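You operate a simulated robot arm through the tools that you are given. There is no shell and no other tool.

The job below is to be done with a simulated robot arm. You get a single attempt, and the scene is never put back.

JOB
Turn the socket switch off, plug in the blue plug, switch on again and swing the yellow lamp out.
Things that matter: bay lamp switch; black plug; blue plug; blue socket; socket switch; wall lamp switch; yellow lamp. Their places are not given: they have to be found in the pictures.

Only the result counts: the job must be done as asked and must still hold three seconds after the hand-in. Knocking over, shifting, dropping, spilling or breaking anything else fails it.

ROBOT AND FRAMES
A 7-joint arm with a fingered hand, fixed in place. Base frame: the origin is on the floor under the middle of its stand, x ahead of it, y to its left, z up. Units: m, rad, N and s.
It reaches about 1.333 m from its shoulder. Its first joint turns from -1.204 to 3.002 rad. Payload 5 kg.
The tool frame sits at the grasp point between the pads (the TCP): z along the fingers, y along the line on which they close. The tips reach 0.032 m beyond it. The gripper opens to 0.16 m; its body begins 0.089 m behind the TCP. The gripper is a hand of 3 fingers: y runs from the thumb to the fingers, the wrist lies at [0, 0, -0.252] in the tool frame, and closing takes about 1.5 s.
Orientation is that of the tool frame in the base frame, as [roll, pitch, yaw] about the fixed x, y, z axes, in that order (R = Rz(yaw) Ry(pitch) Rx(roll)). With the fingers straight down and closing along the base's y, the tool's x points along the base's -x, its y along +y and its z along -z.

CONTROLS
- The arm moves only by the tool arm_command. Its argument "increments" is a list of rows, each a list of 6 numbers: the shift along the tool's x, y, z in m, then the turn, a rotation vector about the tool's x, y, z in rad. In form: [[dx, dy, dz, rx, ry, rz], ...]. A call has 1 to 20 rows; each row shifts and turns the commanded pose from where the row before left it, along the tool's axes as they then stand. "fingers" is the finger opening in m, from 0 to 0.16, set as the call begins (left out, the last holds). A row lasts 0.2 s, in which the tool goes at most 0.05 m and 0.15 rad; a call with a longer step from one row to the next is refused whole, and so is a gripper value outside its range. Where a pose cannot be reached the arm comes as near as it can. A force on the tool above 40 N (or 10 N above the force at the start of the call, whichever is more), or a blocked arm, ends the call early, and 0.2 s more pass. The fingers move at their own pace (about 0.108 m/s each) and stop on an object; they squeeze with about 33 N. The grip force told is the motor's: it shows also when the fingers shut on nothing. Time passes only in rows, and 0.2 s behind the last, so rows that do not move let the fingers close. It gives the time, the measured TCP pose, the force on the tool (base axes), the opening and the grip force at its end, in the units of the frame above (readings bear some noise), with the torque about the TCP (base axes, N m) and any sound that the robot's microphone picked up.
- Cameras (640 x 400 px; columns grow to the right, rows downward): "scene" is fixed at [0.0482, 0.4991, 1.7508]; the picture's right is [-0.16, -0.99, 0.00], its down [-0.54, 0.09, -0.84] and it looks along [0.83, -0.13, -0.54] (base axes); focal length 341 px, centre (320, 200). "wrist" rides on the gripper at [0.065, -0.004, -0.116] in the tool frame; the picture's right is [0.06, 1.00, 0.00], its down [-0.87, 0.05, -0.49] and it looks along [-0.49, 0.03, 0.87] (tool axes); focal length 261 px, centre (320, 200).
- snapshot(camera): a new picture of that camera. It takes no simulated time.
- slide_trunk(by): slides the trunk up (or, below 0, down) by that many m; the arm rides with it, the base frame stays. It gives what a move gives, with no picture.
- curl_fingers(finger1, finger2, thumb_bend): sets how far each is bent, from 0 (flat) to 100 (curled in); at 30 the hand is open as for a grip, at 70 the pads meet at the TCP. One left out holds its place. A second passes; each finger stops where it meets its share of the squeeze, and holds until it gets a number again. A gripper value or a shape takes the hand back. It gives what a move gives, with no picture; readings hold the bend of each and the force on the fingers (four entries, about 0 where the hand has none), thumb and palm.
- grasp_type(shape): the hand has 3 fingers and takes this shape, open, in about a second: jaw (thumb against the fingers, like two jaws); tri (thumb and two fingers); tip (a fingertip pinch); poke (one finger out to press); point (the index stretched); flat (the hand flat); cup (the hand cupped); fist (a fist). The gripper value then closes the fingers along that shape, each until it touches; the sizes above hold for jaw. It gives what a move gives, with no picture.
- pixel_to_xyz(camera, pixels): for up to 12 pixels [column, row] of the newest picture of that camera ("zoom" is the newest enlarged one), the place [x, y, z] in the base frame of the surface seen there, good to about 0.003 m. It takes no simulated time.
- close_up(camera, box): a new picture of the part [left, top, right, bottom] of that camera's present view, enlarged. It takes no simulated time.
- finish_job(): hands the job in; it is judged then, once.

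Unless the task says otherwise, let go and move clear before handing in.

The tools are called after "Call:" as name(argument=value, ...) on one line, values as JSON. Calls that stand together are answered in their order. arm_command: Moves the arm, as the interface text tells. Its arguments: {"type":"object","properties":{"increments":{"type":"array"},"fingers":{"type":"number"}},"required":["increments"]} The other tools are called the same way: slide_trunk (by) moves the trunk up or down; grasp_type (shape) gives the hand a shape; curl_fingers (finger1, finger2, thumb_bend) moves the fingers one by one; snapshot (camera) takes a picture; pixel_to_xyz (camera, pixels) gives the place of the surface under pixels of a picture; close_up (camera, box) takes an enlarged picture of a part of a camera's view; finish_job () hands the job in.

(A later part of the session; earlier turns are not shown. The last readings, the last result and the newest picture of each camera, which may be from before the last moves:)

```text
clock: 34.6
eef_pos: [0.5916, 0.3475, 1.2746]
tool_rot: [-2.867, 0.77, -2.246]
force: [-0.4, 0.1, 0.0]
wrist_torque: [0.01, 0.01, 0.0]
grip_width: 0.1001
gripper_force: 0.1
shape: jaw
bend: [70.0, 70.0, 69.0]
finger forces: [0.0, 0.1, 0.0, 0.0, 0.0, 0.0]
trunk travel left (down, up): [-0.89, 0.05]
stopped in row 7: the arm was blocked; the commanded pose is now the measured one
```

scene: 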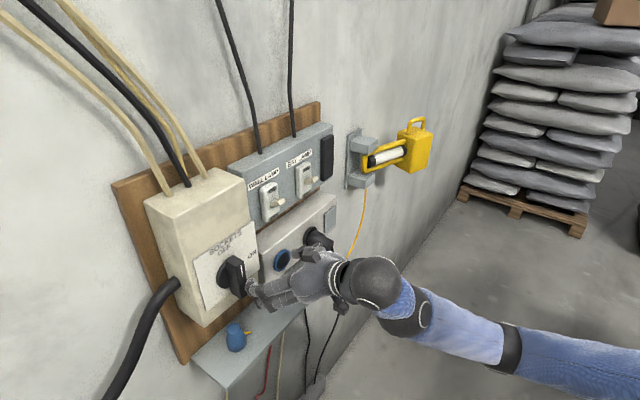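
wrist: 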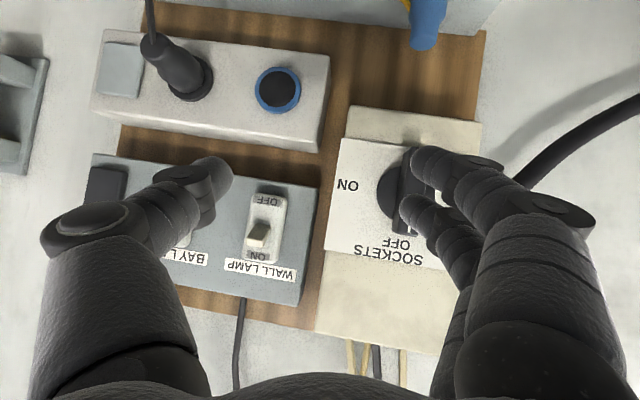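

The pitch is now close to 45° but the arm reported being blocked and drifted sideways. I'll look at both pictures to see the arm's configuration.

Call:
snapshot(camera="scene")

Call:
snapshot(camera="wrist")

```text
taken
```

scene: 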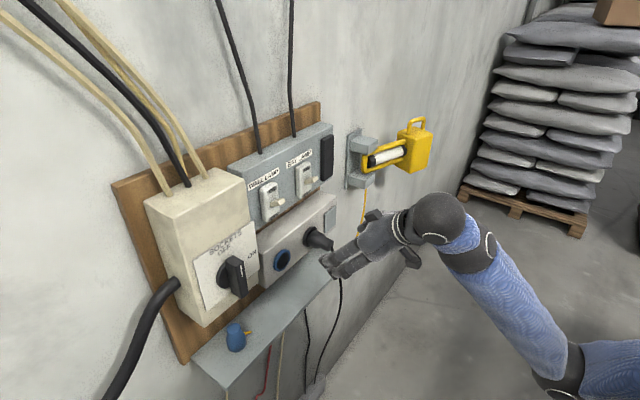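

```text
taken
```

wrist: 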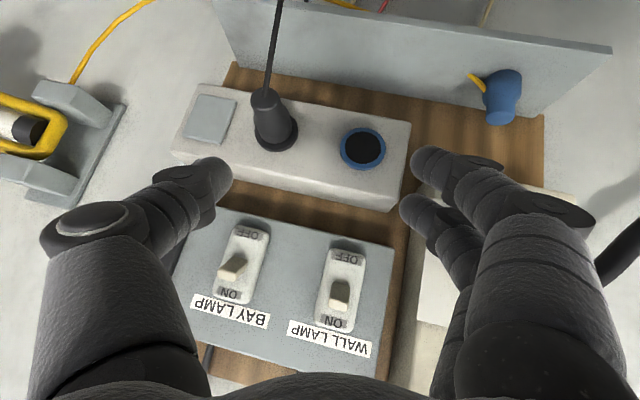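

The elbow has ended up low (scene (560,370)), which limits pitching the hand down; at the start it was up. I'll turn the hand straight down here, clear of the panel, to bring the elbow back up.

Call:
arm_command(increments=[[0, 0, 0, -0.0364, 0.1297, -0.0003], [0, 0, 0, -0.0364, 0.1297, -0.0003], [0, 0, 0, -0.0364, 0.1297, -0.0003], [0, 0, 0, -0.0364, 0.1297, -0.0003], [0, 0, 0, -0.0364, 0.1297, -0.0003], [0, 0, 0, -0.0364, 0.1297, -0.0003], [0, 0, 0, 0, 0, 0]])

Call:
snapshot(camera="scene")

```text
clock: 35.3
eef_pos: [0.679, 0.2741, 1.1457]
tool_rot: [-2.873, 0.374, -2.354]
force: [0.8, -0.8, 0.0]
wrist_torque: [0.01, -0.01, -0.02]
grip_width: 0.0999
gripper_force: 0.1
shape: jaw
bend: [70.0, 70.0, 68.0]
finger forces: [0.0, 0.0, 0.0, 0.1, 0.0, 0.0]
out of reach, approached as far as the arm can: row 2, 3
trunk travel left (down, up): [-0.89, 0.05]
stopped in row 3: the arm was blocked; the commanded pose is now the measured one
```

```text
taken
```

scene: 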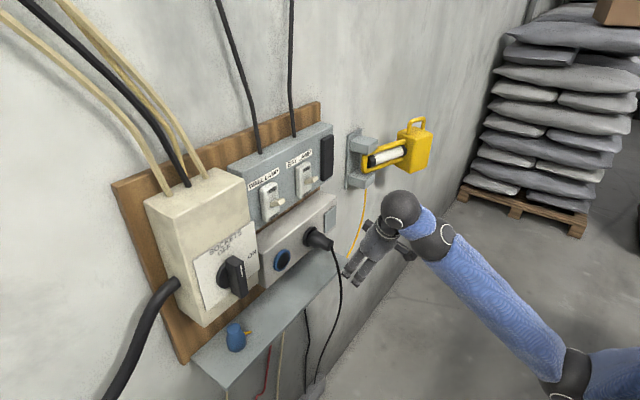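

The arm moved oddly while at a limit. I'll measure where the elbow, forearm and wrist are, to understand its configuration.

Call:
pixel_to_xyz(camera="scene", pixels=[[570, 370], [600, 375], [635, 375], [500, 290], [440, 235], [402, 208], [380, 240], [352, 270]])

```text
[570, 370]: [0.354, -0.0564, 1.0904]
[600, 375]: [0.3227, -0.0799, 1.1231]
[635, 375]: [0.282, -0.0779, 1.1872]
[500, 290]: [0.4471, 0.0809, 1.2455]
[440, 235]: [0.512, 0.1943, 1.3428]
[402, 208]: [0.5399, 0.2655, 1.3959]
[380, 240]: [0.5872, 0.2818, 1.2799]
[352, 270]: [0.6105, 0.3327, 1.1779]
```

The elbow sits low at about (0.37, -0.08, 1.07) with the forearm rising to the wrist at z≈1.37. I'll move the hand out from the wall and down in free space, so the forearm no longer slopes up, and then straighten the hand to vertical.

Call:
arm_command(increments=[[0.0287, 0.0069, 0.0228, 0, 0, 0], [0.0287, 0.0069, 0.0228, 0, 0, 0], [0.0287, 0.0069, 0.0228, 0, 0, 0], [0.0287, 0.0069, 0.0228, 0, 0, 0], [0.0287, 0.0069, 0.0228, 0, 0, 0], [0.0287, 0.0069, 0.0228, 0, 0, 0], [0, 0, 0, 0, 0, 0]])

```text
clock: 36.9
eef_pos: [0.5968, 0.2055, 0.9516]
tool_rot: [-2.878, 0.375, -2.353]
force: [-0.3, -0.6, -0.1]
wrist_torque: [-0.03, 0.02, 0.0]
grip_width: 0.0997
gripper_force: 0.2
shape: jaw
bend: [70.0, 70.0, 68.0]
finger forces: [0.0, 0.1, 0.1, 0.1, 0.0, 0.0]
trunk travel left (down, up): [-0.89, 0.05]
```

The move completed cleanly. Now I'll turn the hand to point straight down here.

Call:
arm_command(increments=[[0, 0, 0, -0.0662, 0.093, -0.012], [0, 0, 0, -0.0662, 0.093, -0.012], [0, 0, 0, -0.0662, 0.093, -0.012], [0, 0, 0, -0.0662, 0.093, -0.012], [0, 0, 0, 0, 0, 0]])

Call:
snapshot(camera="scene")

```text
clock: 38.3
eef_pos: [0.6054, 0.1514, 0.8702]
tool_rot: [-3.098, -0.069, -2.377]
force: [0.6, 0.3, -1.2]
wrist_torque: [-0.03, 0.0, 0.01]
grip_width: 0.0999
gripper_force: 0.1
shape: jaw
bend: [70.0, 70.0, 69.0]
finger forces: [0.1, 0.0, 0.0, 0.1, 0.0, 0.0]
out of reach, approached as far as the arm can: row 4
trunk travel left (down, up): [-0.89, 0.05]
stopped in row 5: the arm was blocked; the commanded pose is now the measured one
```

```text
taken
```

scene: 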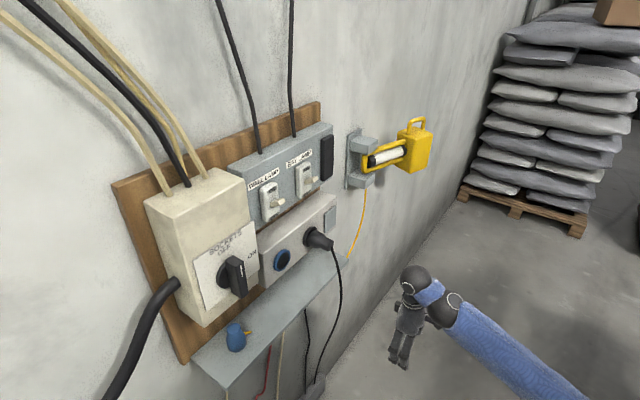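

The hand is now nearly vertical at z≈0.87. I'll raise it in this orientation to see whether the elbow lifts with it.

Call:
arm_command(increments=[[0, 0, -0.03, 0, 0, 0], [0, 0, -0.03, 0, 0, 0], [0, 0, -0.03, 0, 0, 0], [0, 0, -0.03, 0, 0, 0], [0, 0, -0.03, 0, 0, 0]])

Call:
snapshot(camera="scene")

```text
clock: 39.7
eef_pos: [0.6244, 0.1369, 0.8573]
tool_rot: [-3.074, -0.109, -2.388]
force: [0.3, 0.0, 0.4]
wrist_torque: [0.03, 0.02, -0.02]
grip_width: 0.1001
gripper_force: 0.1
shape: jaw
bend: [70.0, 70.0, 69.0]
finger forces: [0.0, 0.0, 0.0, 0.1, 0.0, 0.0]
out of reach, approached as far as the arm can: row 1, 2, 3, 4, 5
trunk travel left (down, up): [-0.89, 0.05]
stopped in row 5: the arm was blocked; the commanded pose is now the measured one
```

```text
taken
```

scene: 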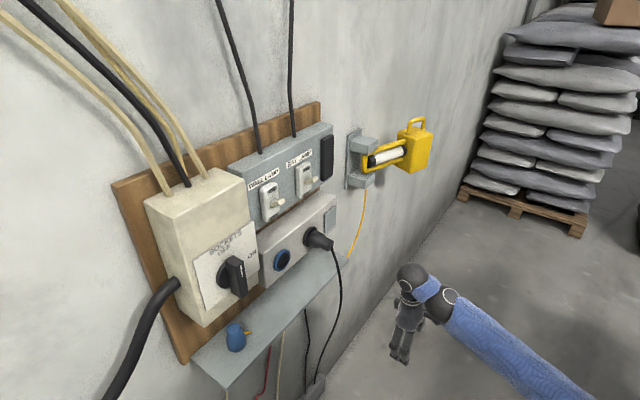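

The arm stalls only when the hand is pitched down close to the base with the wrist high; by my estimate (shoulder near (0,0,1.55), forearm and upper arm ~0.54 m) the plug pick pose itself should be within the wrist's range. I'll pitch back to 45° here in free space first.

Call:
arm_command(increments=[[0, 0, 0, -0.0106, -0.1279, -0.0002], [0, 0, 0, -0.0106, -0.1279, -0.0002], [0, 0, 0, -0.0106, -0.1279, -0.0002], [0, 0, 0, -0.0106, -0.1279, -0.0002], [0, 0, 0, -0.0106, -0.1279, -0.0002], [0, 0, 0, -0.0106, -0.1279, -0.0002], [0, 0, 0, -0.0106, -0.1279, -0.0002]])

```text
clock: 41.3
eef_pos: [0.6239, 0.1383, 0.8583]
tool_rot: [3.134, 0.795, -2.362]
force: [0.2, -0.3, -0.7]
wrist_torque: [0.02, -0.02, 0.02]
grip_width: 0.0998
gripper_force: 0.1
shape: jaw
bend: [70.0, 70.0, 69.0]
finger forces: [0.0, 0.0, 0.0, 0.0, 0.1, 0.0]
trunk travel left (down, up): [-0.89, 0.05]
```

Orientation is right. Now I'll move to the approach line in front of the plug at d≈0.25, z≈1.13, staying well off the shelf and cables.

Call:
arm_command(increments=[[-0.02535, 0.03044, -0.00667, 0, 0, 0], [-0.02535, 0.03044, -0.00667, 0, 0, 0], [-0.02535, 0.03044, -0.00667, 0, 0, 0], [-0.02535, 0.03044, -0.00667, 0, 0, 0], [-0.02535, 0.03044, -0.00667, 0, 0, 0], [-0.02535, 0.03044, -0.00667, 0, 0, 0], [-0.02535, 0.03044, -0.00667, 0, 0, 0], [-0.02535, 0.03044, -0.00667, 0, 0, 0], [-0.02535, 0.03044, -0.00667, 0, 0, 0], [-0.02535, 0.03044, -0.00667, 0, 0, 0], [-0.02535, 0.03044, -0.00667, 0, 0, 0], [-0.02535, 0.03044, -0.00667, 0, 0, 0]])

Call:
snapshot(camera="scene")

Call:
snapshot(camera="wrist")

```text
clock: 44.1
eef_pos: [0.4989, 0.4716, 1.0925]
tool_rot: [-3.086, 0.745, -2.347]
force: [-0.3, -0.2, -0.1]
wrist_torque: [-0.01, 0.02, -0.02]
grip_width: 0.0999
gripper_force: 0.1
shape: jaw
bend: [70.0, 70.0, 69.0]
finger forces: [0.0, 0.0, 0.1, 0.1, 0.0, 0.1]
trunk travel left (down, up): [-0.89, 0.05]
stopped in row 12: the arm was blocked; the commanded pose is now the measured one
```

```text
taken
```

scene: 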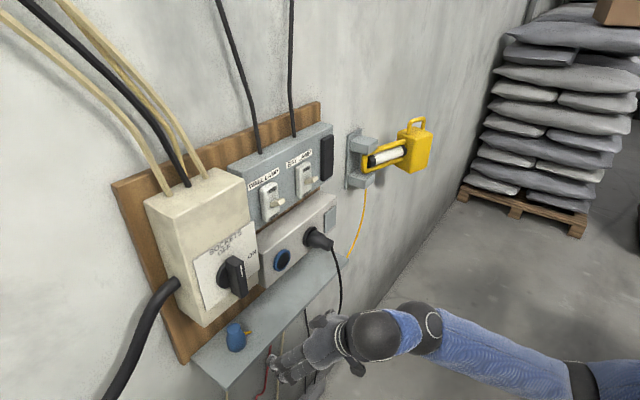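

```text
taken
```

wrist: 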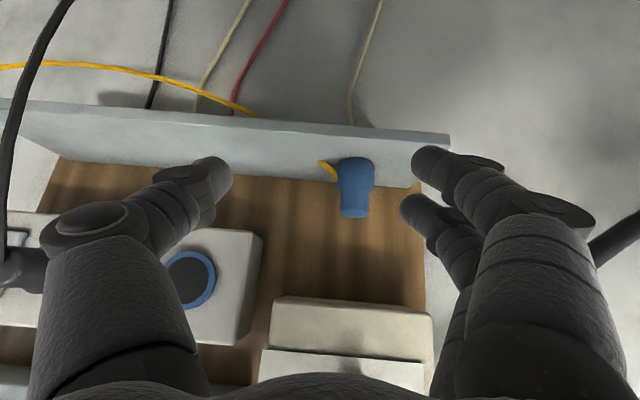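

The hand is 45° down in front of the shelf with the plug in view at wrist (355,185), but near a limit again. Moving toward the wall extends the arm, so I'll go in to 10 cm short of the plug along the approach line and correct the small angle error.

Call:
arm_command(increments=[[-0.0272, 0.0143, 0.0135, 0, 0, 0], [-0.0272, 0.0143, 0.0135, 0, 0, 0], [-0.0273, 0.0142, 0.0136, 0, 0, 0], [0, 0, 0, -0.0494, -0.0402, 0.0076], [0, 0, 0, 0, 0, 0]])

Call:
snapshot(camera="wrist")

Call:
snapshot(camera="scene")

```text
clock: 45.5
eef_pos: [0.5681, 0.5152, 1.0687]
tool_rot: [-3.076, 0.743, -2.354]
force: [-0.4, 0.3, -0.7]
wrist_torque: [0.01, 0.03, -0.05]
grip_width: 0.1001
gripper_force: 0.0
shape: jaw
bend: [70.0, 70.0, 69.0]
finger forces: [0.0, 0.0, 0.0, 0.0, 0.1, 0.1]
trunk travel left (down, up): [-0.89, 0.05]
stopped in row 5: the arm was blocked; the commanded pose is now the measured one
```

```text
taken
```

wrist: 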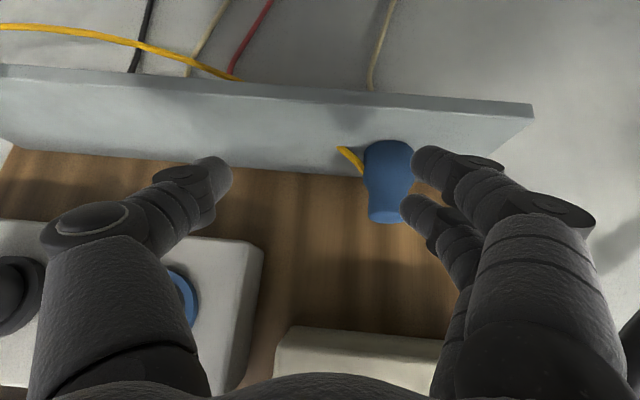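

```text
taken
```

scene: 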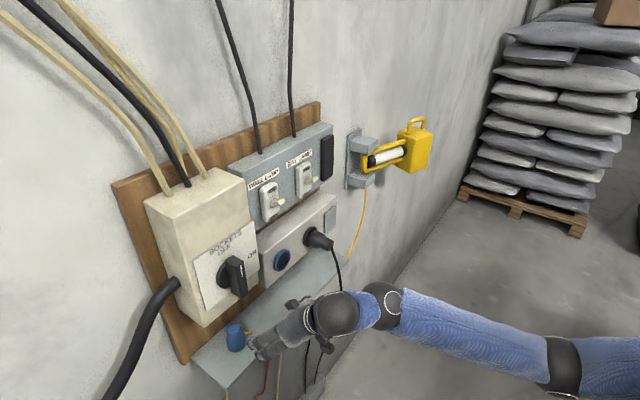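

The arm keeps being pushed right because the elbow sits to the right; approaching the plug from the right-front (hand bearing ~75° instead of 45°) should suit it better, and the later insertion can then be a plain pitch-up. I'll raise the trunk the last 0.05 m and yaw the hand +30°.

Call:
slide_trunk(by=0.05)

Call:
arm_command(increments=[[0, 0, 0, -0.1065, -0.0135, -0.094], [0, 0, 0, -0.1065, -0.0135, -0.094], [0, 0, 0, -0.1065, -0.0135, -0.094], [0, 0, 0, -0.1065, -0.0135, -0.094], [0, 0, 0, 0, 0, 0]])

Call:
snapshot(camera="wrist")

Call:
snapshot(camera="scene")

```text
clock: 46.4
eef_pos: [0.5678, 0.5164, 1.1185]
tool_rot: [-3.076, 0.743, -2.354]
force: [0.4, 0.7, 0.1]
wrist_torque: [0.01, -0.01, 0.0]
grip_width: 0.0999
gripper_force: 0.2
shape: jaw
bend: [70.0, 70.0, 69.0]
finger forces: [0.1, 0.0, 0.1, 0.1, 0.0, 0.0]
trunk travel left (down, up): [-0.94, 0.0]
```

```text
clock: 47.8
eef_pos: [0.597, 0.4548, 1.0532]
tool_rot: [-3.114, 0.701, -1.855]
force: [1.3, 0.0, -0.1]
wrist_torque: [0.02, 0.01, -0.02]
grip_width: 0.0999
gripper_force: 0.0
shape: jaw
bend: [70.0, 70.0, 69.0]
finger forces: [0.1, 0.0, 0.1, 0.0, 0.0, 0.0]
trunk travel left (down, up): [-0.94, 0.0]
stopped in row 5: the arm was blocked; the commanded pose is now the measured one
```

```text
taken
```

wrist: 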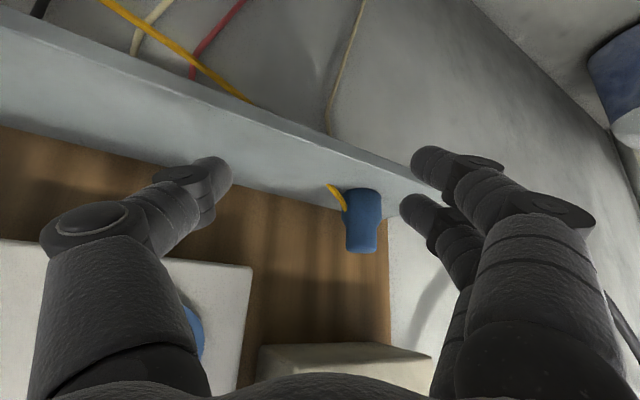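

```text
taken
```

scene: 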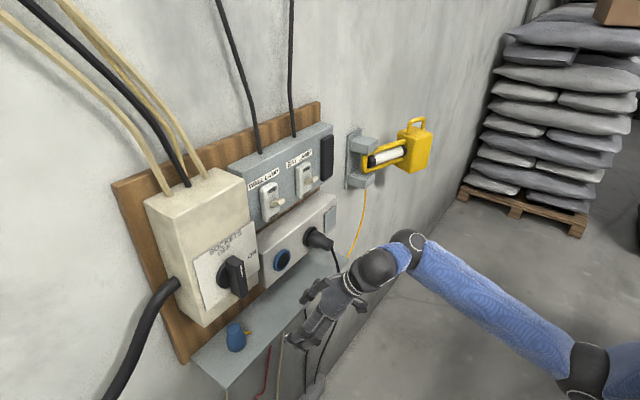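

The hand now comes in at bearing ~71°, 50° down, and the plug lies straight ahead in +y (wrist view (362,218)). Reaching further out should ease the joint limits, so I'll advance half-way along +y with the fingers at 0.12 m and check.

Call:
arm_command(increments=[[-0.0136, 0.0071, 0.0124, 0, 0, 0], [-0.0136, 0.0071, 0.0124, 0, 0, 0], [-0.0136, 0.0071, 0.0124, 0, 0, 0], [-0.0136, 0.0071, 0.0124, 0, 0, 0]], fingers=0.12)

Call:
snapshot(camera="wrist")

Call:
snapshot(camera="scene")

```text
clock: 48.8
eef_pos: [0.5902, 0.534, 1.0511]
tool_rot: [-3.116, 0.704, -1.854]
force: [-0.3, -0.2, 0.7]
wrist_torque: [0.0, 0.0, 0.0]
grip_width: 0.1196
gripper_force: 0.1
shape: jaw
bend: [63.0, 63.0, 60.0]
finger forces: [0.0, 0.1, 0.1, 0.0, 0.0, 0.0]
trunk travel left (down, up): [-0.94, 0.0]
```

```text
taken
```

wrist: 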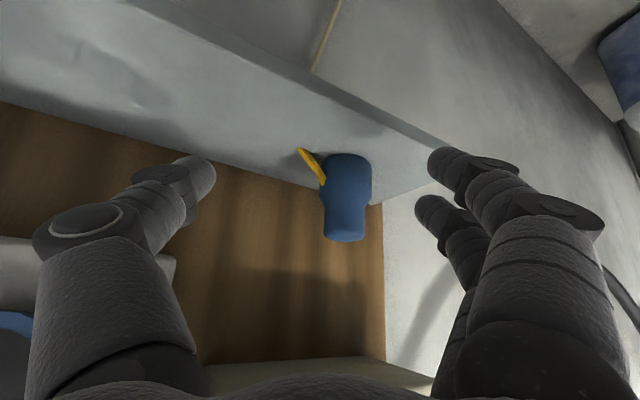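

```text
taken
```

scene: 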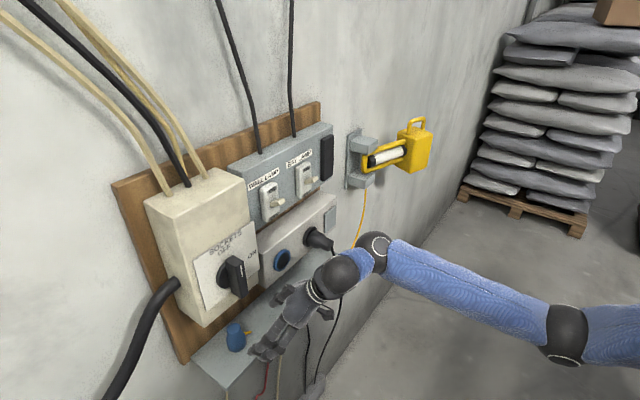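

That move went through without hitting limits, and the plug sits between thumb and fingers at wrist (345,195). I'll measure the plug again from here before the final approach.

Call:
pixel_to_xyz(camera="wrist", pixels=[[345, 165], [345, 180], [325, 200], [346, 205], [366, 205], [345, 230], [328, 228], [362, 232], [312, 167], [303, 152], [320, 180]])

Call:
close_up(camera="wrist", box=[270, 130, 410, 260])

```text
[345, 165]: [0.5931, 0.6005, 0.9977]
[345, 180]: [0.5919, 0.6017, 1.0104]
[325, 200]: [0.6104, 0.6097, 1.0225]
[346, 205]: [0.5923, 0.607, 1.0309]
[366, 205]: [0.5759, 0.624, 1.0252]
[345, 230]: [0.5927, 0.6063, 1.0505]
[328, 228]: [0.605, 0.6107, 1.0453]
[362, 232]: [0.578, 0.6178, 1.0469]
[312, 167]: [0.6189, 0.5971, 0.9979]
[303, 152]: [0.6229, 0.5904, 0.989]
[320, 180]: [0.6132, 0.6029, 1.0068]
```

```text
3.08 times, centred on (340, 195) of wrist
```

zoom: 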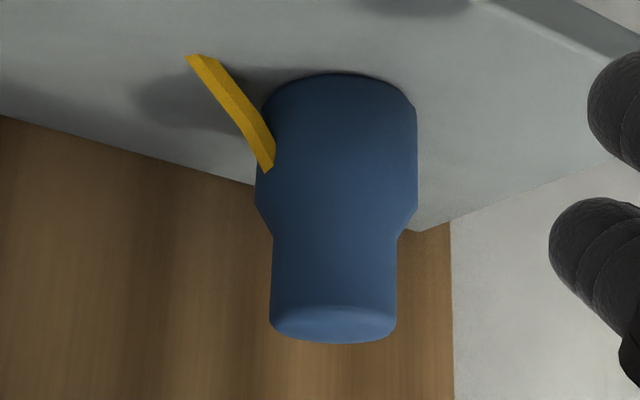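

The plug's centre is at about (0.590, 0.621) with the wide part up to z≈1.018 and the narrow part above. I'll make the final approach so the pads straddle it around z≈1.03, above the yellow stub.

Call:
arm_command(increments=[[-0.0125, 0.0066, 0.0136, 0, 0, 0], [-0.0125, 0.0066, 0.0136, 0, 0, 0], [-0.0126, 0.0066, 0.0135, 0, 0, 0], [-0.0126, 0.0066, 0.0135, 0, 0, 0], [0, 0, 0, 0, 0, 0]])

Call:
snapshot(camera="wrist")

Call:
close_up(camera="scene", box=[180, 230, 400, 390])

```text
clock: 50.0
eef_pos: [0.5895, 0.6049, 1.0368]
tool_rot: [-3.11, 0.695, -1.856]
force: [-0.7, -0.4, 0.1]
wrist_torque: [-0.03, 0.0, 0.0]
grip_width: 0.1196
gripper_force: 0.2
shape: jaw
bend: [63.0, 63.0, 60.0]
finger forces: [0.0, 0.1, 0.0, 0.0, 0.0, 0.0]
trunk travel left (down, up): [-0.94, 0.0]
```

```text
taken
```

wrist: 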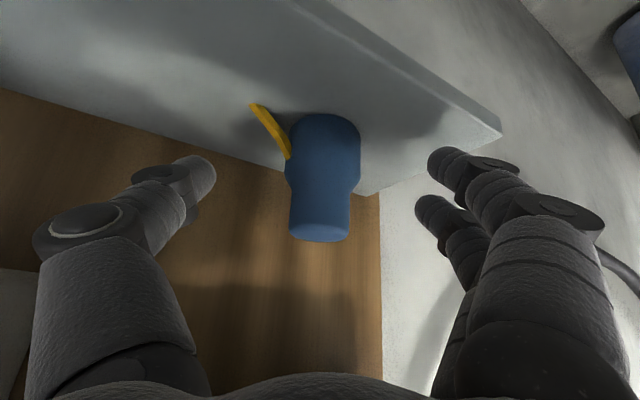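

```text
2.50 times, centred on (290, 310) of scene
```

zoom: 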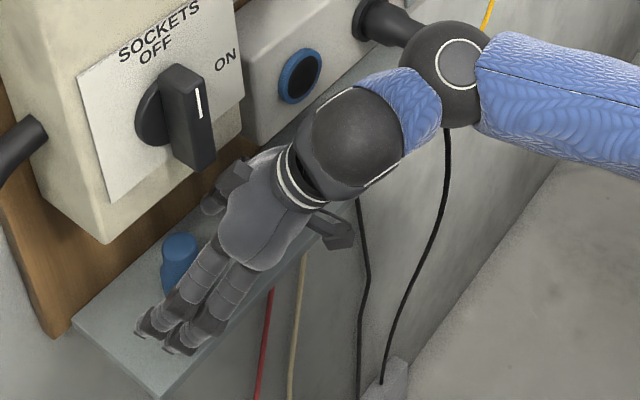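

The hand straddles the plug, but in the scene zoom the forearm ball at (450,75) looks close to the black plug. I'll check that clearance before continuing.

Call:
pixel_to_xyz(camera="zoom", pixels=[[420, 40], [450, 75], [440, 30], [405, 60], [470, 40], [385, 85], [340, 130], [215, 205], [240, 170], [300, 150]])

Call:
pixel_to_xyz(camera="wrist", pixels=[[320, 225], [320, 190], [300, 215], [345, 215], [290, 150], [325, 150], [195, 170], [436, 160], [425, 205]])

```text
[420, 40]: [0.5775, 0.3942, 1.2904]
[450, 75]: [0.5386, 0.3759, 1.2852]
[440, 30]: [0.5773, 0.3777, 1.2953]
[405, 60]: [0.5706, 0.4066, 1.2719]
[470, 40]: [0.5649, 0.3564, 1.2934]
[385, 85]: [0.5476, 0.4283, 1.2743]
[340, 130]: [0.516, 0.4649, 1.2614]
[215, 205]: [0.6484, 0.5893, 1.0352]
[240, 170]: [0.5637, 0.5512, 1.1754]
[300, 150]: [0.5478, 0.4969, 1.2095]
```

```text
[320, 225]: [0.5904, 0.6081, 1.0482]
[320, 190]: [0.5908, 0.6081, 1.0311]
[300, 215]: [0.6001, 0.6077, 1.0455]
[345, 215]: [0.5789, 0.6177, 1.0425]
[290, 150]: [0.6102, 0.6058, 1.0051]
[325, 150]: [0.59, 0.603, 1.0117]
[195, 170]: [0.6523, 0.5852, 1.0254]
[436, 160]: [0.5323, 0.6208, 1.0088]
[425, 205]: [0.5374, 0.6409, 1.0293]
```

The ball is well clear of the black plug (d≈0.28). Thumb and fingers are about evenly spaced around the plug, so I'll shift the last few millimetres and close the hand on it.

Call:
arm_command(increments=[[-0.0075, 0.0045, 0, 0, 0, 0], [0, 0, 0, 0, 0, 0]])

Call:
arm_command(increments=[[0, 0, 0, 0, 0, 0], [0, 0, 0, 0, 0, 0], [0, 0, 0, 0, 0, 0], [0, 0, 0, 0, 0, 0], [0, 0, 0, 0, 0, 0], [0, 0, 0, 0, 0, 0]], fingers=0.0)

Call:
snapshot(camera="wrist")

Call:
close_up(camera="scene", box=[180, 230, 400, 390])

```text
clock: 50.6
eef_pos: [0.5925, 0.6079, 1.0369]
tool_rot: [-3.111, 0.69, -1.86]
force: [0.5, 0.0, 0.5]
wrist_torque: [0.0, 0.0, 0.01]
grip_width: 0.1199
gripper_force: 0.1
shape: jaw
bend: [63.0, 63.0, 60.0]
finger forces: [0.0, 0.0, 0.0, 0.1, 0.1, 0.0]
trunk travel left (down, up): [-0.94, 0.0]
```

```text
clock: 52.0
eef_pos: [0.5932, 0.6096, 1.0386]
tool_rot: [-3.107, 0.691, -1.86]
force: [0.1, 0.2, 0.3]
wrist_torque: [-0.01, -0.06, 0.0]
grip_width: 0.0297
gripper_force: 32.9
shape: jaw
bend: [73.0, 72.0, 70.0]
finger forces: [14.4, 13.8, 0.0, 0.1, 26.3, 0.0]
trunk travel left (down, up): [-0.94, 0.0]
```

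```text
taken
```

wrist: 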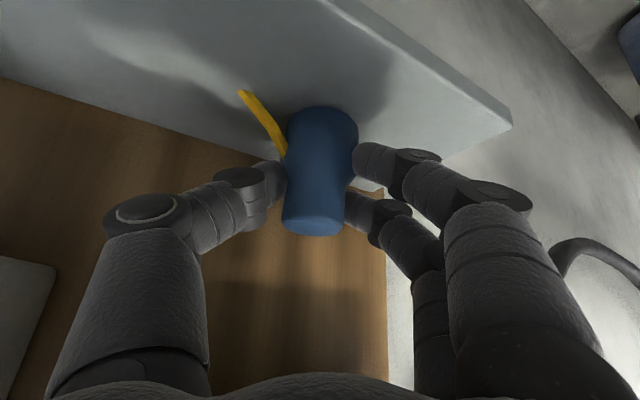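

```text
2.50 times, centred on (290, 310) of scene
```

zoom: 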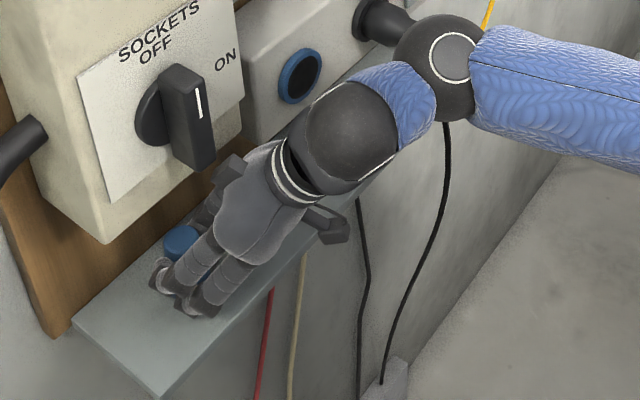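

The hand holds the plug (0.030 m, balanced forces). I'll lift it about 1.2 cm and draw it straight back out from under the box along the way I came in.

Call:
arm_command(increments=[[-0.0076, -0.0003, -0.0092, 0, 0, 0], [0.0174, -0.0077, -0.0163, 0, 0, 0], [0.0174, -0.0077, -0.0163, 0, 0, 0], [0.0174, -0.0077, -0.0163, 0, 0, 0], [0.0174, -0.0077, -0.0163, 0, 0, 0], [0.0174, -0.0077, -0.0163, 0, 0, 0], [0.0174, -0.0077, -0.0163, 0, 0, 0]])

Call:
snapshot(camera="wrist")

Call:
snapshot(camera="scene")

```text
clock: 53.6
eef_pos: [0.5856, 0.469, 1.0705]
tool_rot: [-3.118, 0.702, -1.854]
force: [-0.4, 0.0, -0.4]
wrist_torque: [-0.02, -0.04, 0.0]
grip_width: 0.0295
gripper_force: 33.2
shape: jaw
bend: [73.0, 72.0, 70.0]
finger forces: [14.5, 13.9, 0.1, 0.0, 25.4, 0.0]
trunk travel left (down, up): [-0.94, 0.0]
```

```text
taken
```

wrist: 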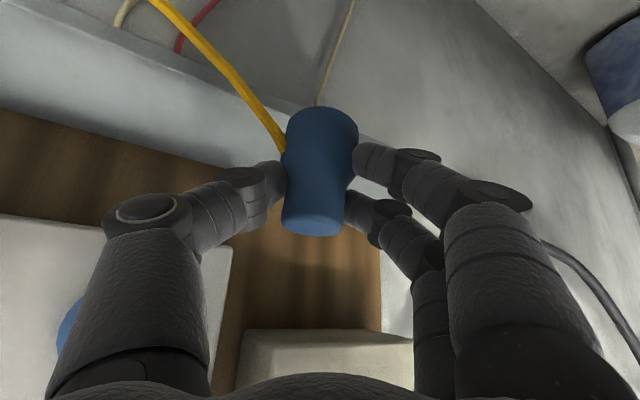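

```text
taken
```

scene: 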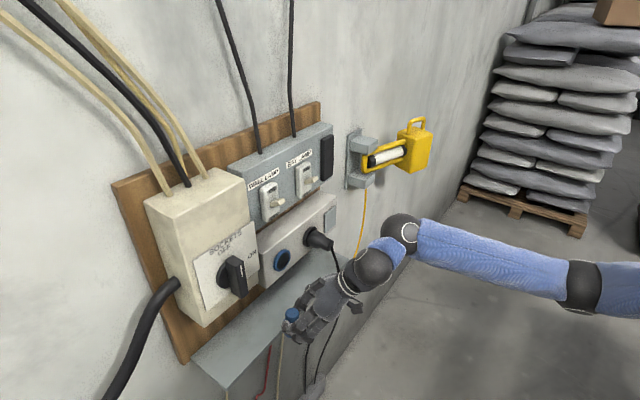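

The yellow piece turns out to be the plug's own cable, trailing from its side. The plug is free at d≈0.20 in front of the shelf; I'll now swing the hand from pitched-down to pitched-up (plug's face toward the wall), half-way first.

Call:
arm_command(increments=[[0, 0, 0, 0.047, -0.1265, 0.0058], [0, 0, 0, 0.047, -0.1265, 0.0058], [0, 0, 0, 0.047, -0.1265, 0.0058], [0, 0, 0, 0.047, -0.1265, 0.0058], [0, 0, 0, 0.047, -0.1265, 0.0058], [0, 0, 0, 0.047, -0.1265, 0.0058]])

Call:
snapshot(camera="scene")

```text
clock: 55.0
eef_pos: [0.5859, 0.4686, 1.0694]
tool_rot: [-2.192, 1.426, -1.185]
force: [0.2, -0.1, -1.6]
wrist_torque: [-0.01, 0.03, 0.0]
grip_width: 0.0292
gripper_force: 33.1
shape: jaw
bend: [73.0, 72.0, 70.0]
finger forces: [15.0, 14.2, 0.0, 0.2, 25.8, 0.1]
trunk travel left (down, up): [-0.94, 0.0]
```

```text
taken
```

scene: 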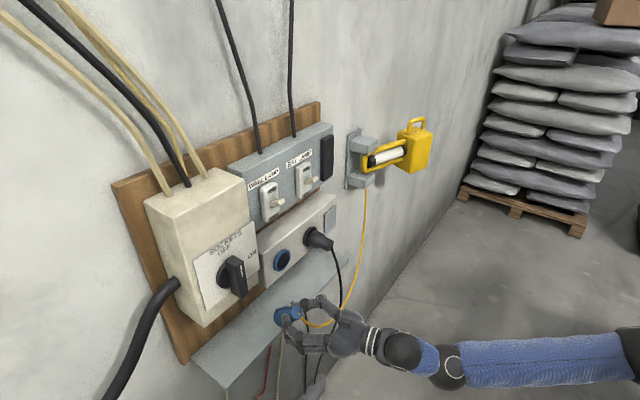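

The rotation is tracking with the plug held, and the cable follows from the lamp. I'll do the second half.

Call:
arm_command(increments=[[0, 0, 0, 0.047, -0.1265, 0.0058], [0, 0, 0, 0.047, -0.1265, 0.0058], [0, 0, 0, 0.047, -0.1265, 0.0058], [0, 0, 0, 0.047, -0.1265, 0.0058], [0, 0, 0, 0.047, -0.1265, 0.0058], [0, 0, 0, 0.0472, -0.1256, 0.0058], [0, 0, 0, 0, 0, 0]])

Call:
snapshot(camera="scene")

Call:
snapshot(camera="wrist")

```text
clock: 56.8
eef_pos: [0.6105, 0.4186, 1.0258]
tool_rot: [-0.114, 0.913, 0.649]
force: [0.9, 0.2, -1.0]
wrist_torque: [-0.01, 0.02, 0.01]
grip_width: 0.0287
gripper_force: 32.6
shape: jaw
bend: [73.0, 72.0, 70.0]
finger forces: [15.6, 14.7, 0.1, 0.0, 27.1, 0.0]
trunk travel left (down, up): [-0.94, 0.0]
stopped in row 7: the arm was blocked; the commanded pose is now the measured one
```

```text
taken
```

scene: 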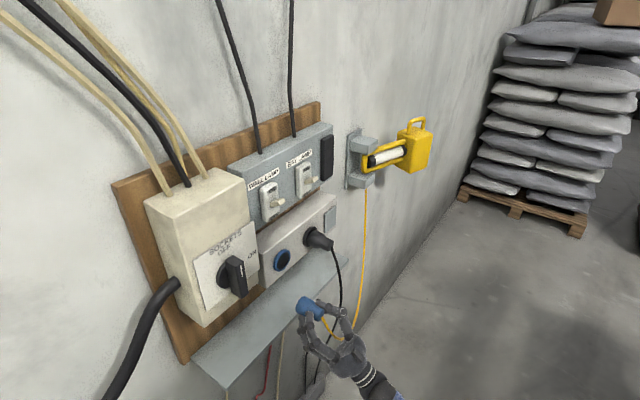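

```text
taken
```

wrist: 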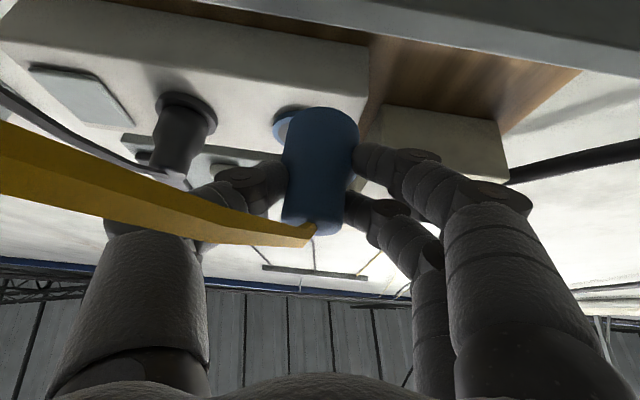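

The plug is facing the wall to within a few degrees, but the arm met a limit at the end of the pitch. Lowering the trunk should give room; first I'll move 8 cm out from the wall so nothing passes near the shelf edge.

Call:
arm_command(increments=[[-0.0242, -0.0018, -0.0318, 0, 0, 0], [-0.0242, -0.0018, -0.0318, 0, 0, 0], [0, 0, 0, 0, 0, 0]])

```text
clock: 57.6
eef_pos: [0.5547, 0.3637, 1.0276]
tool_rot: [-0.112, 0.911, 0.649]
force: [-0.2, -0.5, -0.7]
wrist_torque: [-0.01, 0.01, -0.02]
grip_width: 0.0285
gripper_force: 32.8
shape: jaw
bend: [73.0, 72.0, 70.0]
finger forces: [15.6, 14.6, 0.0, 0.0, 27.1, 0.0]
trunk travel left (down, up): [-0.94, 0.0]
```

The hand is at d≈0.30 with the plug held. Now I lower the trunk 0.35 m.

Call:
slide_trunk(by=-0.35)

```text
clock: 61.0
eef_pos: [0.5531, 0.3627, 0.6771]
tool_rot: [-0.11, 0.911, 0.651]
force: [0.3, 0.9, -1.6]
wrist_torque: [0.01, 0.02, 0.02]
grip_width: 0.029
gripper_force: 32.7
shape: jaw
bend: [73.0, 72.0, 70.0]
finger forces: [15.8, 14.6, 0.1, 0.1, 27.2, 0.1]
trunk travel left (down, up): [-0.59, 0.35]
```

Now I'll raise the hand back up in this orientation, staying ~0.30 m off the wall, in two stages.

Call:
arm_command(increments=[[-0.0296, -0.0025, 0.0229, 0, 0, 0], [-0.0296, -0.0025, 0.0229, 0, 0, 0], [-0.0296, -0.0025, 0.0229, 0, 0, 0], [-0.0296, -0.0025, 0.0229, 0, 0, 0], [-0.0296, -0.0025, 0.0229, 0, 0, 0], [-0.0296, -0.0025, 0.0229, 0, 0, 0]])

Call:
arm_command(increments=[[-0.0296, -0.0025, 0.0229, 0, 0, 0], [-0.0296, -0.0025, 0.0229, 0, 0, 0], [-0.0296, -0.0025, 0.0229, 0, 0, 0], [-0.0296, -0.0025, 0.0229, 0, 0, 0], [-0.0296, -0.0025, 0.0229, 0, 0, 0], [-0.0296, -0.0025, 0.0229, 0, 0, 0]])

Call:
snapshot(camera="scene")

Call:
snapshot(camera="wrist")

```text
clock: 62.4
eef_pos: [0.5526, 0.3642, 0.9034]
tool_rot: [-0.113, 0.912, 0.65]
force: [-0.3, -1.1, -0.8]
wrist_torque: [-0.01, 0.0, -0.01]
grip_width: 0.0286
gripper_force: 32.3
shape: jaw
bend: [73.0, 72.0, 70.0]
finger forces: [15.6, 14.6, 0.0, 0.1, 27.5, 0.0]
trunk travel left (down, up): [-0.59, 0.35]
```

```text
clock: 63.8
eef_pos: [0.5508, 0.3645, 1.1261]
tool_rot: [-0.113, 0.912, 0.65]
force: [-0.2, -0.3, -1.2]
wrist_torque: [0.03, -0.01, 0.02]
grip_width: 0.0288
gripper_force: 33.5
shape: jaw
bend: [73.0, 72.0, 70.0]
finger forces: [15.5, 14.4, 0.1, 0.0, 27.9, 0.1]
trunk travel left (down, up): [-0.59, 0.35]
```

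```text
taken
```

scene: 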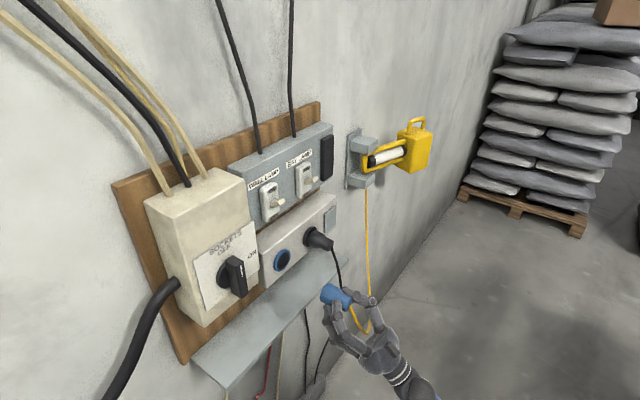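

```text
taken
```

wrist: 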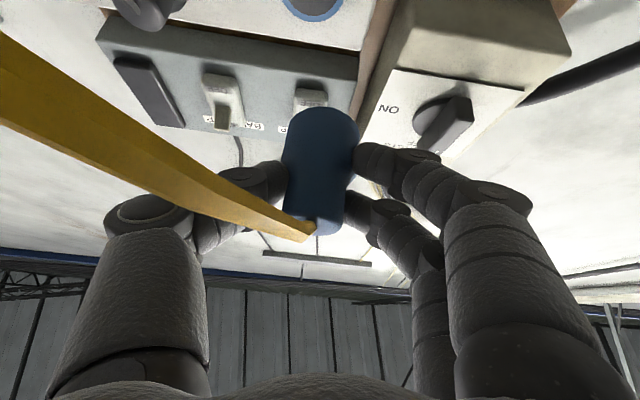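

The plug is now held in front of the panel at z≈1.13, facing the wall. I'll zoom in on it to measure its real axis before aligning to the socket.

Call:
close_up(camera="scene", box=[305, 270, 385, 325])

```text
7.27 times, centred on (345, 298) of scene
```

zoom: 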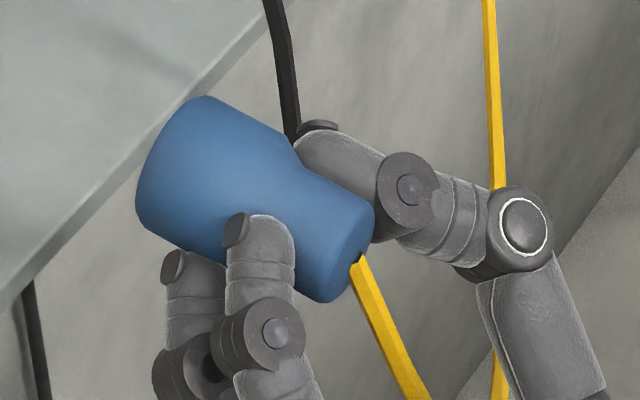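

I'll sample a grid of points on the plug's wide and narrow sections and its tail to estimate the axis.

Call:
pixel_to_xyz(camera="zoom", pixels=[[170, 160], [190, 165], [215, 180], [240, 190], [210, 140], [185, 200], [290, 215], [310, 225], [330, 238], [330, 205], [300, 250], [345, 262]])

Call:
pixel_to_xyz(camera="wrist", pixels=[[322, 125], [322, 140], [322, 160], [318, 180], [318, 200], [316, 220], [300, 150], [345, 150], [300, 200], [335, 200]])

```text
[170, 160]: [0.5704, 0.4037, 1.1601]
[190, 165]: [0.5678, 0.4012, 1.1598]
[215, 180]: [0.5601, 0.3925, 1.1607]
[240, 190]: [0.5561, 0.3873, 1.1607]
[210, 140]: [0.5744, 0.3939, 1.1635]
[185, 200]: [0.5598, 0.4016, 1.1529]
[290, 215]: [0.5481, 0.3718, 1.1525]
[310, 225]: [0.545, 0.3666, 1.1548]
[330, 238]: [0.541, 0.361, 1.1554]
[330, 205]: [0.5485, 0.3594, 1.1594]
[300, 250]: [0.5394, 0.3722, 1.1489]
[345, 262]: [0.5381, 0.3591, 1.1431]
```

```text
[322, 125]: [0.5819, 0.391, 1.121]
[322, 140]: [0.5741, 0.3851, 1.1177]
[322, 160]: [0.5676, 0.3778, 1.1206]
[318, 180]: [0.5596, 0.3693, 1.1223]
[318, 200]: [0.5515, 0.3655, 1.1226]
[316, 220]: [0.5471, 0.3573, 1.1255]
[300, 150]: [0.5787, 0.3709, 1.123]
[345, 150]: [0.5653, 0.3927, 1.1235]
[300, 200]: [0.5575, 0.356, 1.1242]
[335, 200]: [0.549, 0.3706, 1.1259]
```

The estimates agree the plug's axis is level and perpendicular to the wall within about 1–2°, with its nose ~4.8 cm ahead of the TCP. I'll re-measure the socket ring carefully, and the black plug's cable on the thumb's side.

Call:
close_up(camera="scene", box=[255, 230, 345, 290])

Call:
pixel_to_xyz(camera="scene", pixels=[[336, 258], [341, 275], [341, 290], [335, 320]])

```text
6.67 times, centred on (300, 260) of scene
```

zoom: 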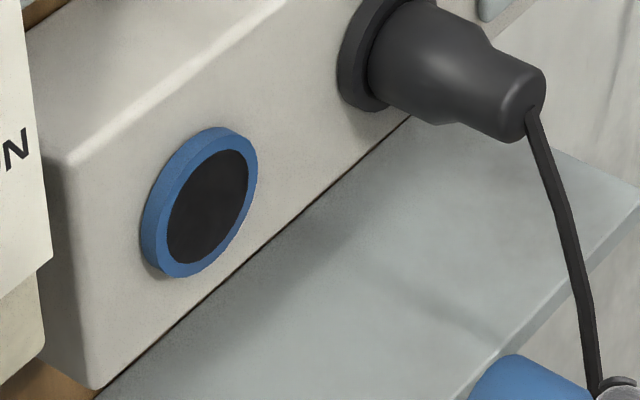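

```text
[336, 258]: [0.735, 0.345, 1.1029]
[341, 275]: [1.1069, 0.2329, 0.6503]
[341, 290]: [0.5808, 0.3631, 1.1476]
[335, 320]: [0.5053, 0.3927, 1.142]
```

The cable hangs near u≈0.276, so the thumb side has room. I'll measure the black disc's centre and edges inside the blue ring in this zoom.

Call:
pixel_to_xyz(camera="zoom", pixels=[[207, 207], [170, 238], [245, 175], [232, 153], [183, 260], [200, 220], [215, 195], [160, 262], [252, 150], [150, 240]])

```text
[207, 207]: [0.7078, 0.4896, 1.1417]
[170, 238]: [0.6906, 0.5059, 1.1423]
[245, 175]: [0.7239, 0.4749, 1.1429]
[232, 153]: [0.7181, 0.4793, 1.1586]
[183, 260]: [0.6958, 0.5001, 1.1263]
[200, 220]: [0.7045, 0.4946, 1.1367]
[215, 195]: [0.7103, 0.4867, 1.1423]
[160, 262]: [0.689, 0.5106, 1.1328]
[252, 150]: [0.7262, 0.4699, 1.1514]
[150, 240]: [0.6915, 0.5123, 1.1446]
```

The socket centre is at u≈0.154, z≈1.142, face at d≈0.1005. I'll bring the plug's nose to about 3.5 cm in front of the socket, aligned with it.

Call:
arm_command(increments=[[0.018, -0.0038, 0.0233, 0, 0, 0], [0.018, -0.0038, 0.0233, 0, 0, 0], [0.018, -0.0038, 0.0233, 0, 0, 0], [0.018, -0.0037, 0.0232, 0, 0, 0], [0, 0, 0, 0, 0, 0]])

Call:
close_up(camera="scene", box=[255, 230, 345, 290])

Call:
snapshot(camera="wrist")

```text
clock: 65.0
eef_pos: [0.6541, 0.4268, 1.1209]
tool_rot: [-0.129, 0.914, 0.631]
force: [-0.5, -0.1, -0.4]
wrist_torque: [-0.03, 0.04, 0.02]
grip_width: 0.0286
gripper_force: 33.0
shape: jaw
bend: [73.0, 72.0, 70.0]
finger forces: [15.4, 14.3, 0.0, 0.0, 27.8, 0.0]
trunk travel left (down, up): [-0.59, 0.35]
```

```text
6.67 times, centred on (300, 260) of scene
```

zoom: 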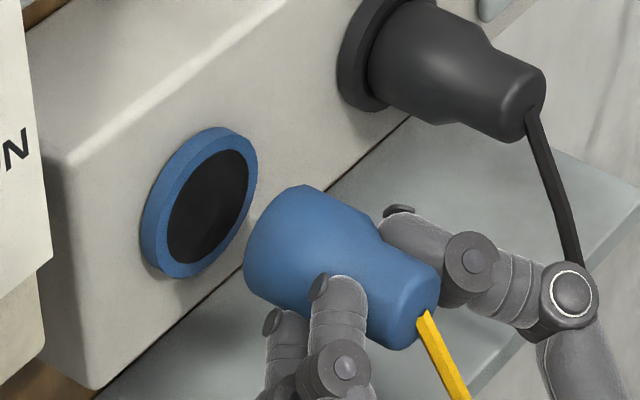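

```text
taken
```

wrist: 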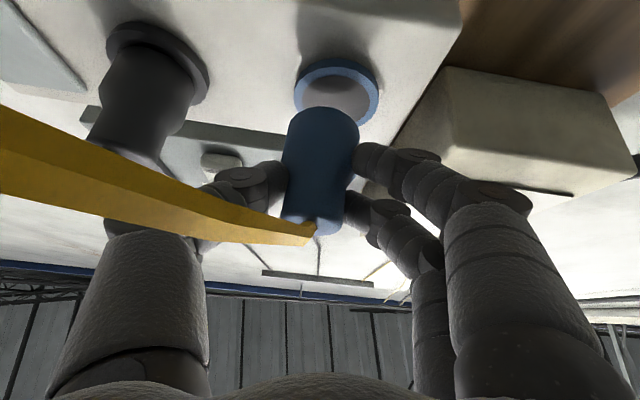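

The TCP drifted a few millimetres (u≈0.161, z≈1.121) and turned slightly from the command. I'll measure the plug again in this zoom, next to the socket, to get the true offset.

Call:
pixel_to_xyz(camera="zoom", pixels=[[262, 240], [280, 245], [300, 250], [320, 260], [285, 215], [265, 270], [360, 280], [380, 290], [400, 300], [400, 270], [375, 310], [420, 300]])

Call:
pixel_to_xyz(camera="wrist", pixels=[[322, 125], [322, 140], [322, 155], [320, 170], [318, 200], [316, 215], [295, 150], [350, 150], [337, 66], [300, 95], [375, 95], [337, 100]])

Call:
close_up(camera="wrist", box=[260, 40, 420, 250])

```text
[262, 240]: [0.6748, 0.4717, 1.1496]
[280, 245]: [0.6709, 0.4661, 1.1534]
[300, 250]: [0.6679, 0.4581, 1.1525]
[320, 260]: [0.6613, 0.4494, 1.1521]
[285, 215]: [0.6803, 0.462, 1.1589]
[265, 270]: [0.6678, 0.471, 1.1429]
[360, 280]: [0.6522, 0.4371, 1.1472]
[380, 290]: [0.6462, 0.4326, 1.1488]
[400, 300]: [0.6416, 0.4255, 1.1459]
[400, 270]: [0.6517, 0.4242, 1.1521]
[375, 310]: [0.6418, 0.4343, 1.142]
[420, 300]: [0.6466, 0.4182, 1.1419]
```

```text
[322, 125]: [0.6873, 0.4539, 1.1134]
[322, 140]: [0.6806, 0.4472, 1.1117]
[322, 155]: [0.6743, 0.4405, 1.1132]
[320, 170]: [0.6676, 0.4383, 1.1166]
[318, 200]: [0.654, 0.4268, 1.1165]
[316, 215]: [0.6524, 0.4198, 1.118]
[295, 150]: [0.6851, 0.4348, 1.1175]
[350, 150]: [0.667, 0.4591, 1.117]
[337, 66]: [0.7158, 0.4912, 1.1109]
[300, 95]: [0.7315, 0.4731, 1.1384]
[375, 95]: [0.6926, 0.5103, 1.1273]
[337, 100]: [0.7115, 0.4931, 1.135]
```

```text
1.90 times, centred on (340, 145) of wrist
```

zoom: 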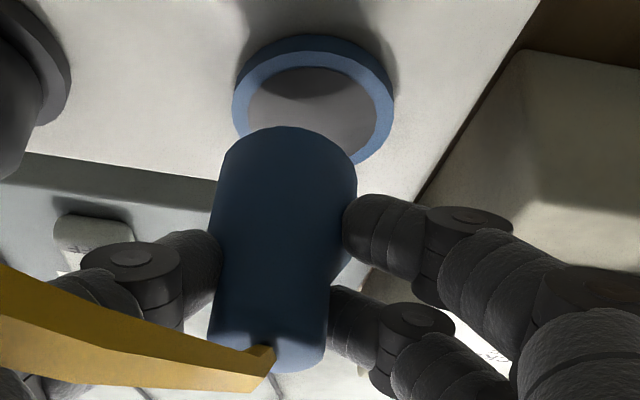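

Combining both cameras, the plug's centreline is at u≈0.1615, z≈1.135, so it needs about -7 mm along the wall and +7 mm up to meet the socket (0.154, 1.142). I'll make that correction and close part of the gap.

Call:
arm_command(increments=[[0.0032, 0.0035, 0.0099, -0.0079, -0.0068, 0.006], [0.0031, 0.0035, 0.0099, -0.0079, -0.0068, 0.006], [0, 0, 0, 0, 0, 0]])

Call:
close_up(camera="scene", box=[255, 230, 345, 290])

Call:
close_up(camera="wrist", box=[260, 40, 420, 250])

```text
clock: 65.8
eef_pos: [0.6677, 0.4427, 1.122]
tool_rot: [-0.136, 0.909, 0.641]
force: [0.2, 0.2, -0.4]
wrist_torque: [-0.03, 0.0, -0.01]
grip_width: 0.0285
gripper_force: 32.8
shape: jaw
bend: [73.0, 72.0, 70.0]
finger forces: [15.4, 14.4, 0.0, 0.1, 27.8, 0.0]
trunk travel left (down, up): [-0.59, 0.35]
```

```text
6.67 times, centred on (300, 260) of scene
```

zoom: 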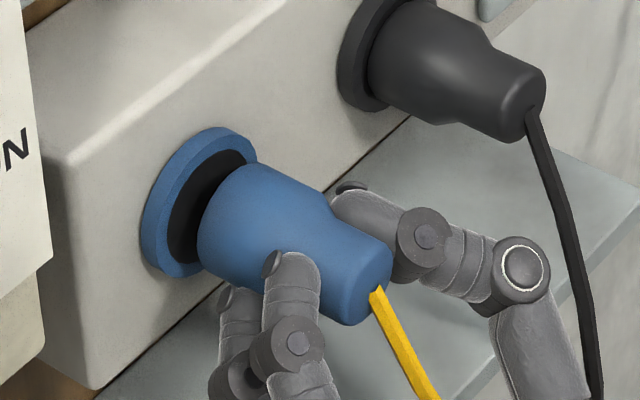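

```text
1.90 times, centred on (340, 145) of wrist
```

zoom: 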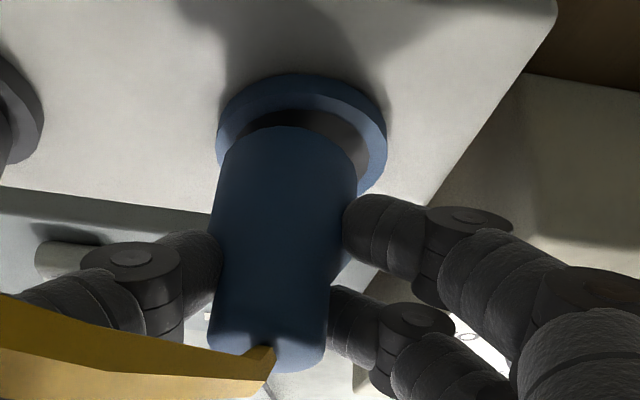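

The plug is now ~1.2 cm off the socket but still about 5–6 mm too far right and 6 mm low; small corrections aren't fully tracked. I'll over-command the sideways and upward shift without advancing.

Call:
arm_command(increments=[[-0.0044, 0.0046, 0.0031, 0, 0, 0], [-0.0044, 0.0046, 0.0032, 0, 0, 0], [0, 0, 0, 0, 0, 0], [0, 0, 0, 0, 0, 0]])

```text
clock: 66.8
eef_pos: [0.6633, 0.4466, 1.1281]
tool_rot: [-0.144, 0.912, 0.631]
force: [-0.7, 0.4, -0.7]
wrist_torque: [0.01, -0.01, -0.03]
grip_width: 0.0287
gripper_force: 32.7
shape: jaw
bend: [73.0, 72.0, 70.0]
finger forces: [15.5, 14.5, 0.1, 0.1, 27.8, 0.0]
trunk travel left (down, up): [-0.59, 0.35]
```

The TCP is now at u≈0.153, z≈1.128 as wanted. I'll check both views for alignment.

Call:
close_up(camera="scene", box=[255, 230, 345, 290])

Call:
pixel_to_xyz(camera="zoom", pixels=[[215, 220], [235, 215], [255, 225], [275, 235], [240, 185], [215, 245], [320, 260], [340, 268], [360, 278], [355, 245], [335, 290], [378, 270]])

Call:
close_up(camera="wrist", box=[260, 40, 420, 250])

```text
6.67 times, centred on (300, 260) of scene
```

zoom: 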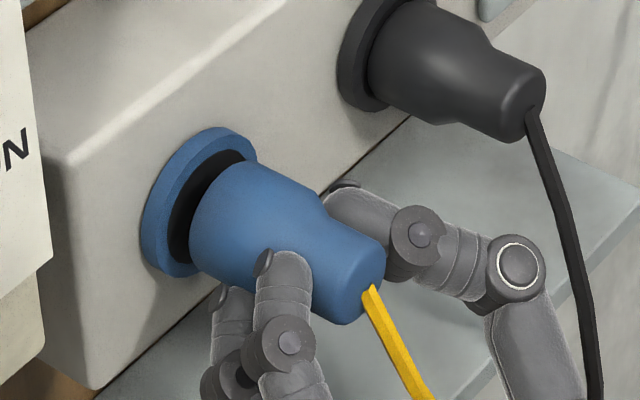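

```text
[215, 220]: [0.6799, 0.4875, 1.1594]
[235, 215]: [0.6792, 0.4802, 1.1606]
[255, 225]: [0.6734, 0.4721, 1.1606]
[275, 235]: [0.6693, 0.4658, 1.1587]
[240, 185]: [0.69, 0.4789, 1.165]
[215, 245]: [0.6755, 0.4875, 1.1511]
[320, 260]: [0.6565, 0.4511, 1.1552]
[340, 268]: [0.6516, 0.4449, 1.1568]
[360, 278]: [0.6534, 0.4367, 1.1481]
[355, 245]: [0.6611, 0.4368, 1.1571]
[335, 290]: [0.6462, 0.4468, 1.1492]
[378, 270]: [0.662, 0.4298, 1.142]
```

```text
1.90 times, centred on (340, 145) of wrist
```

zoom: 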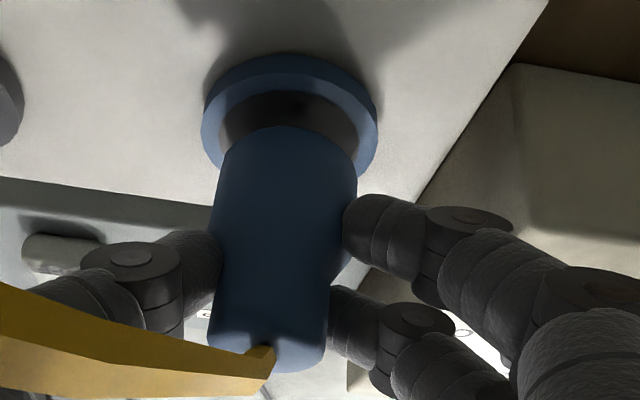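

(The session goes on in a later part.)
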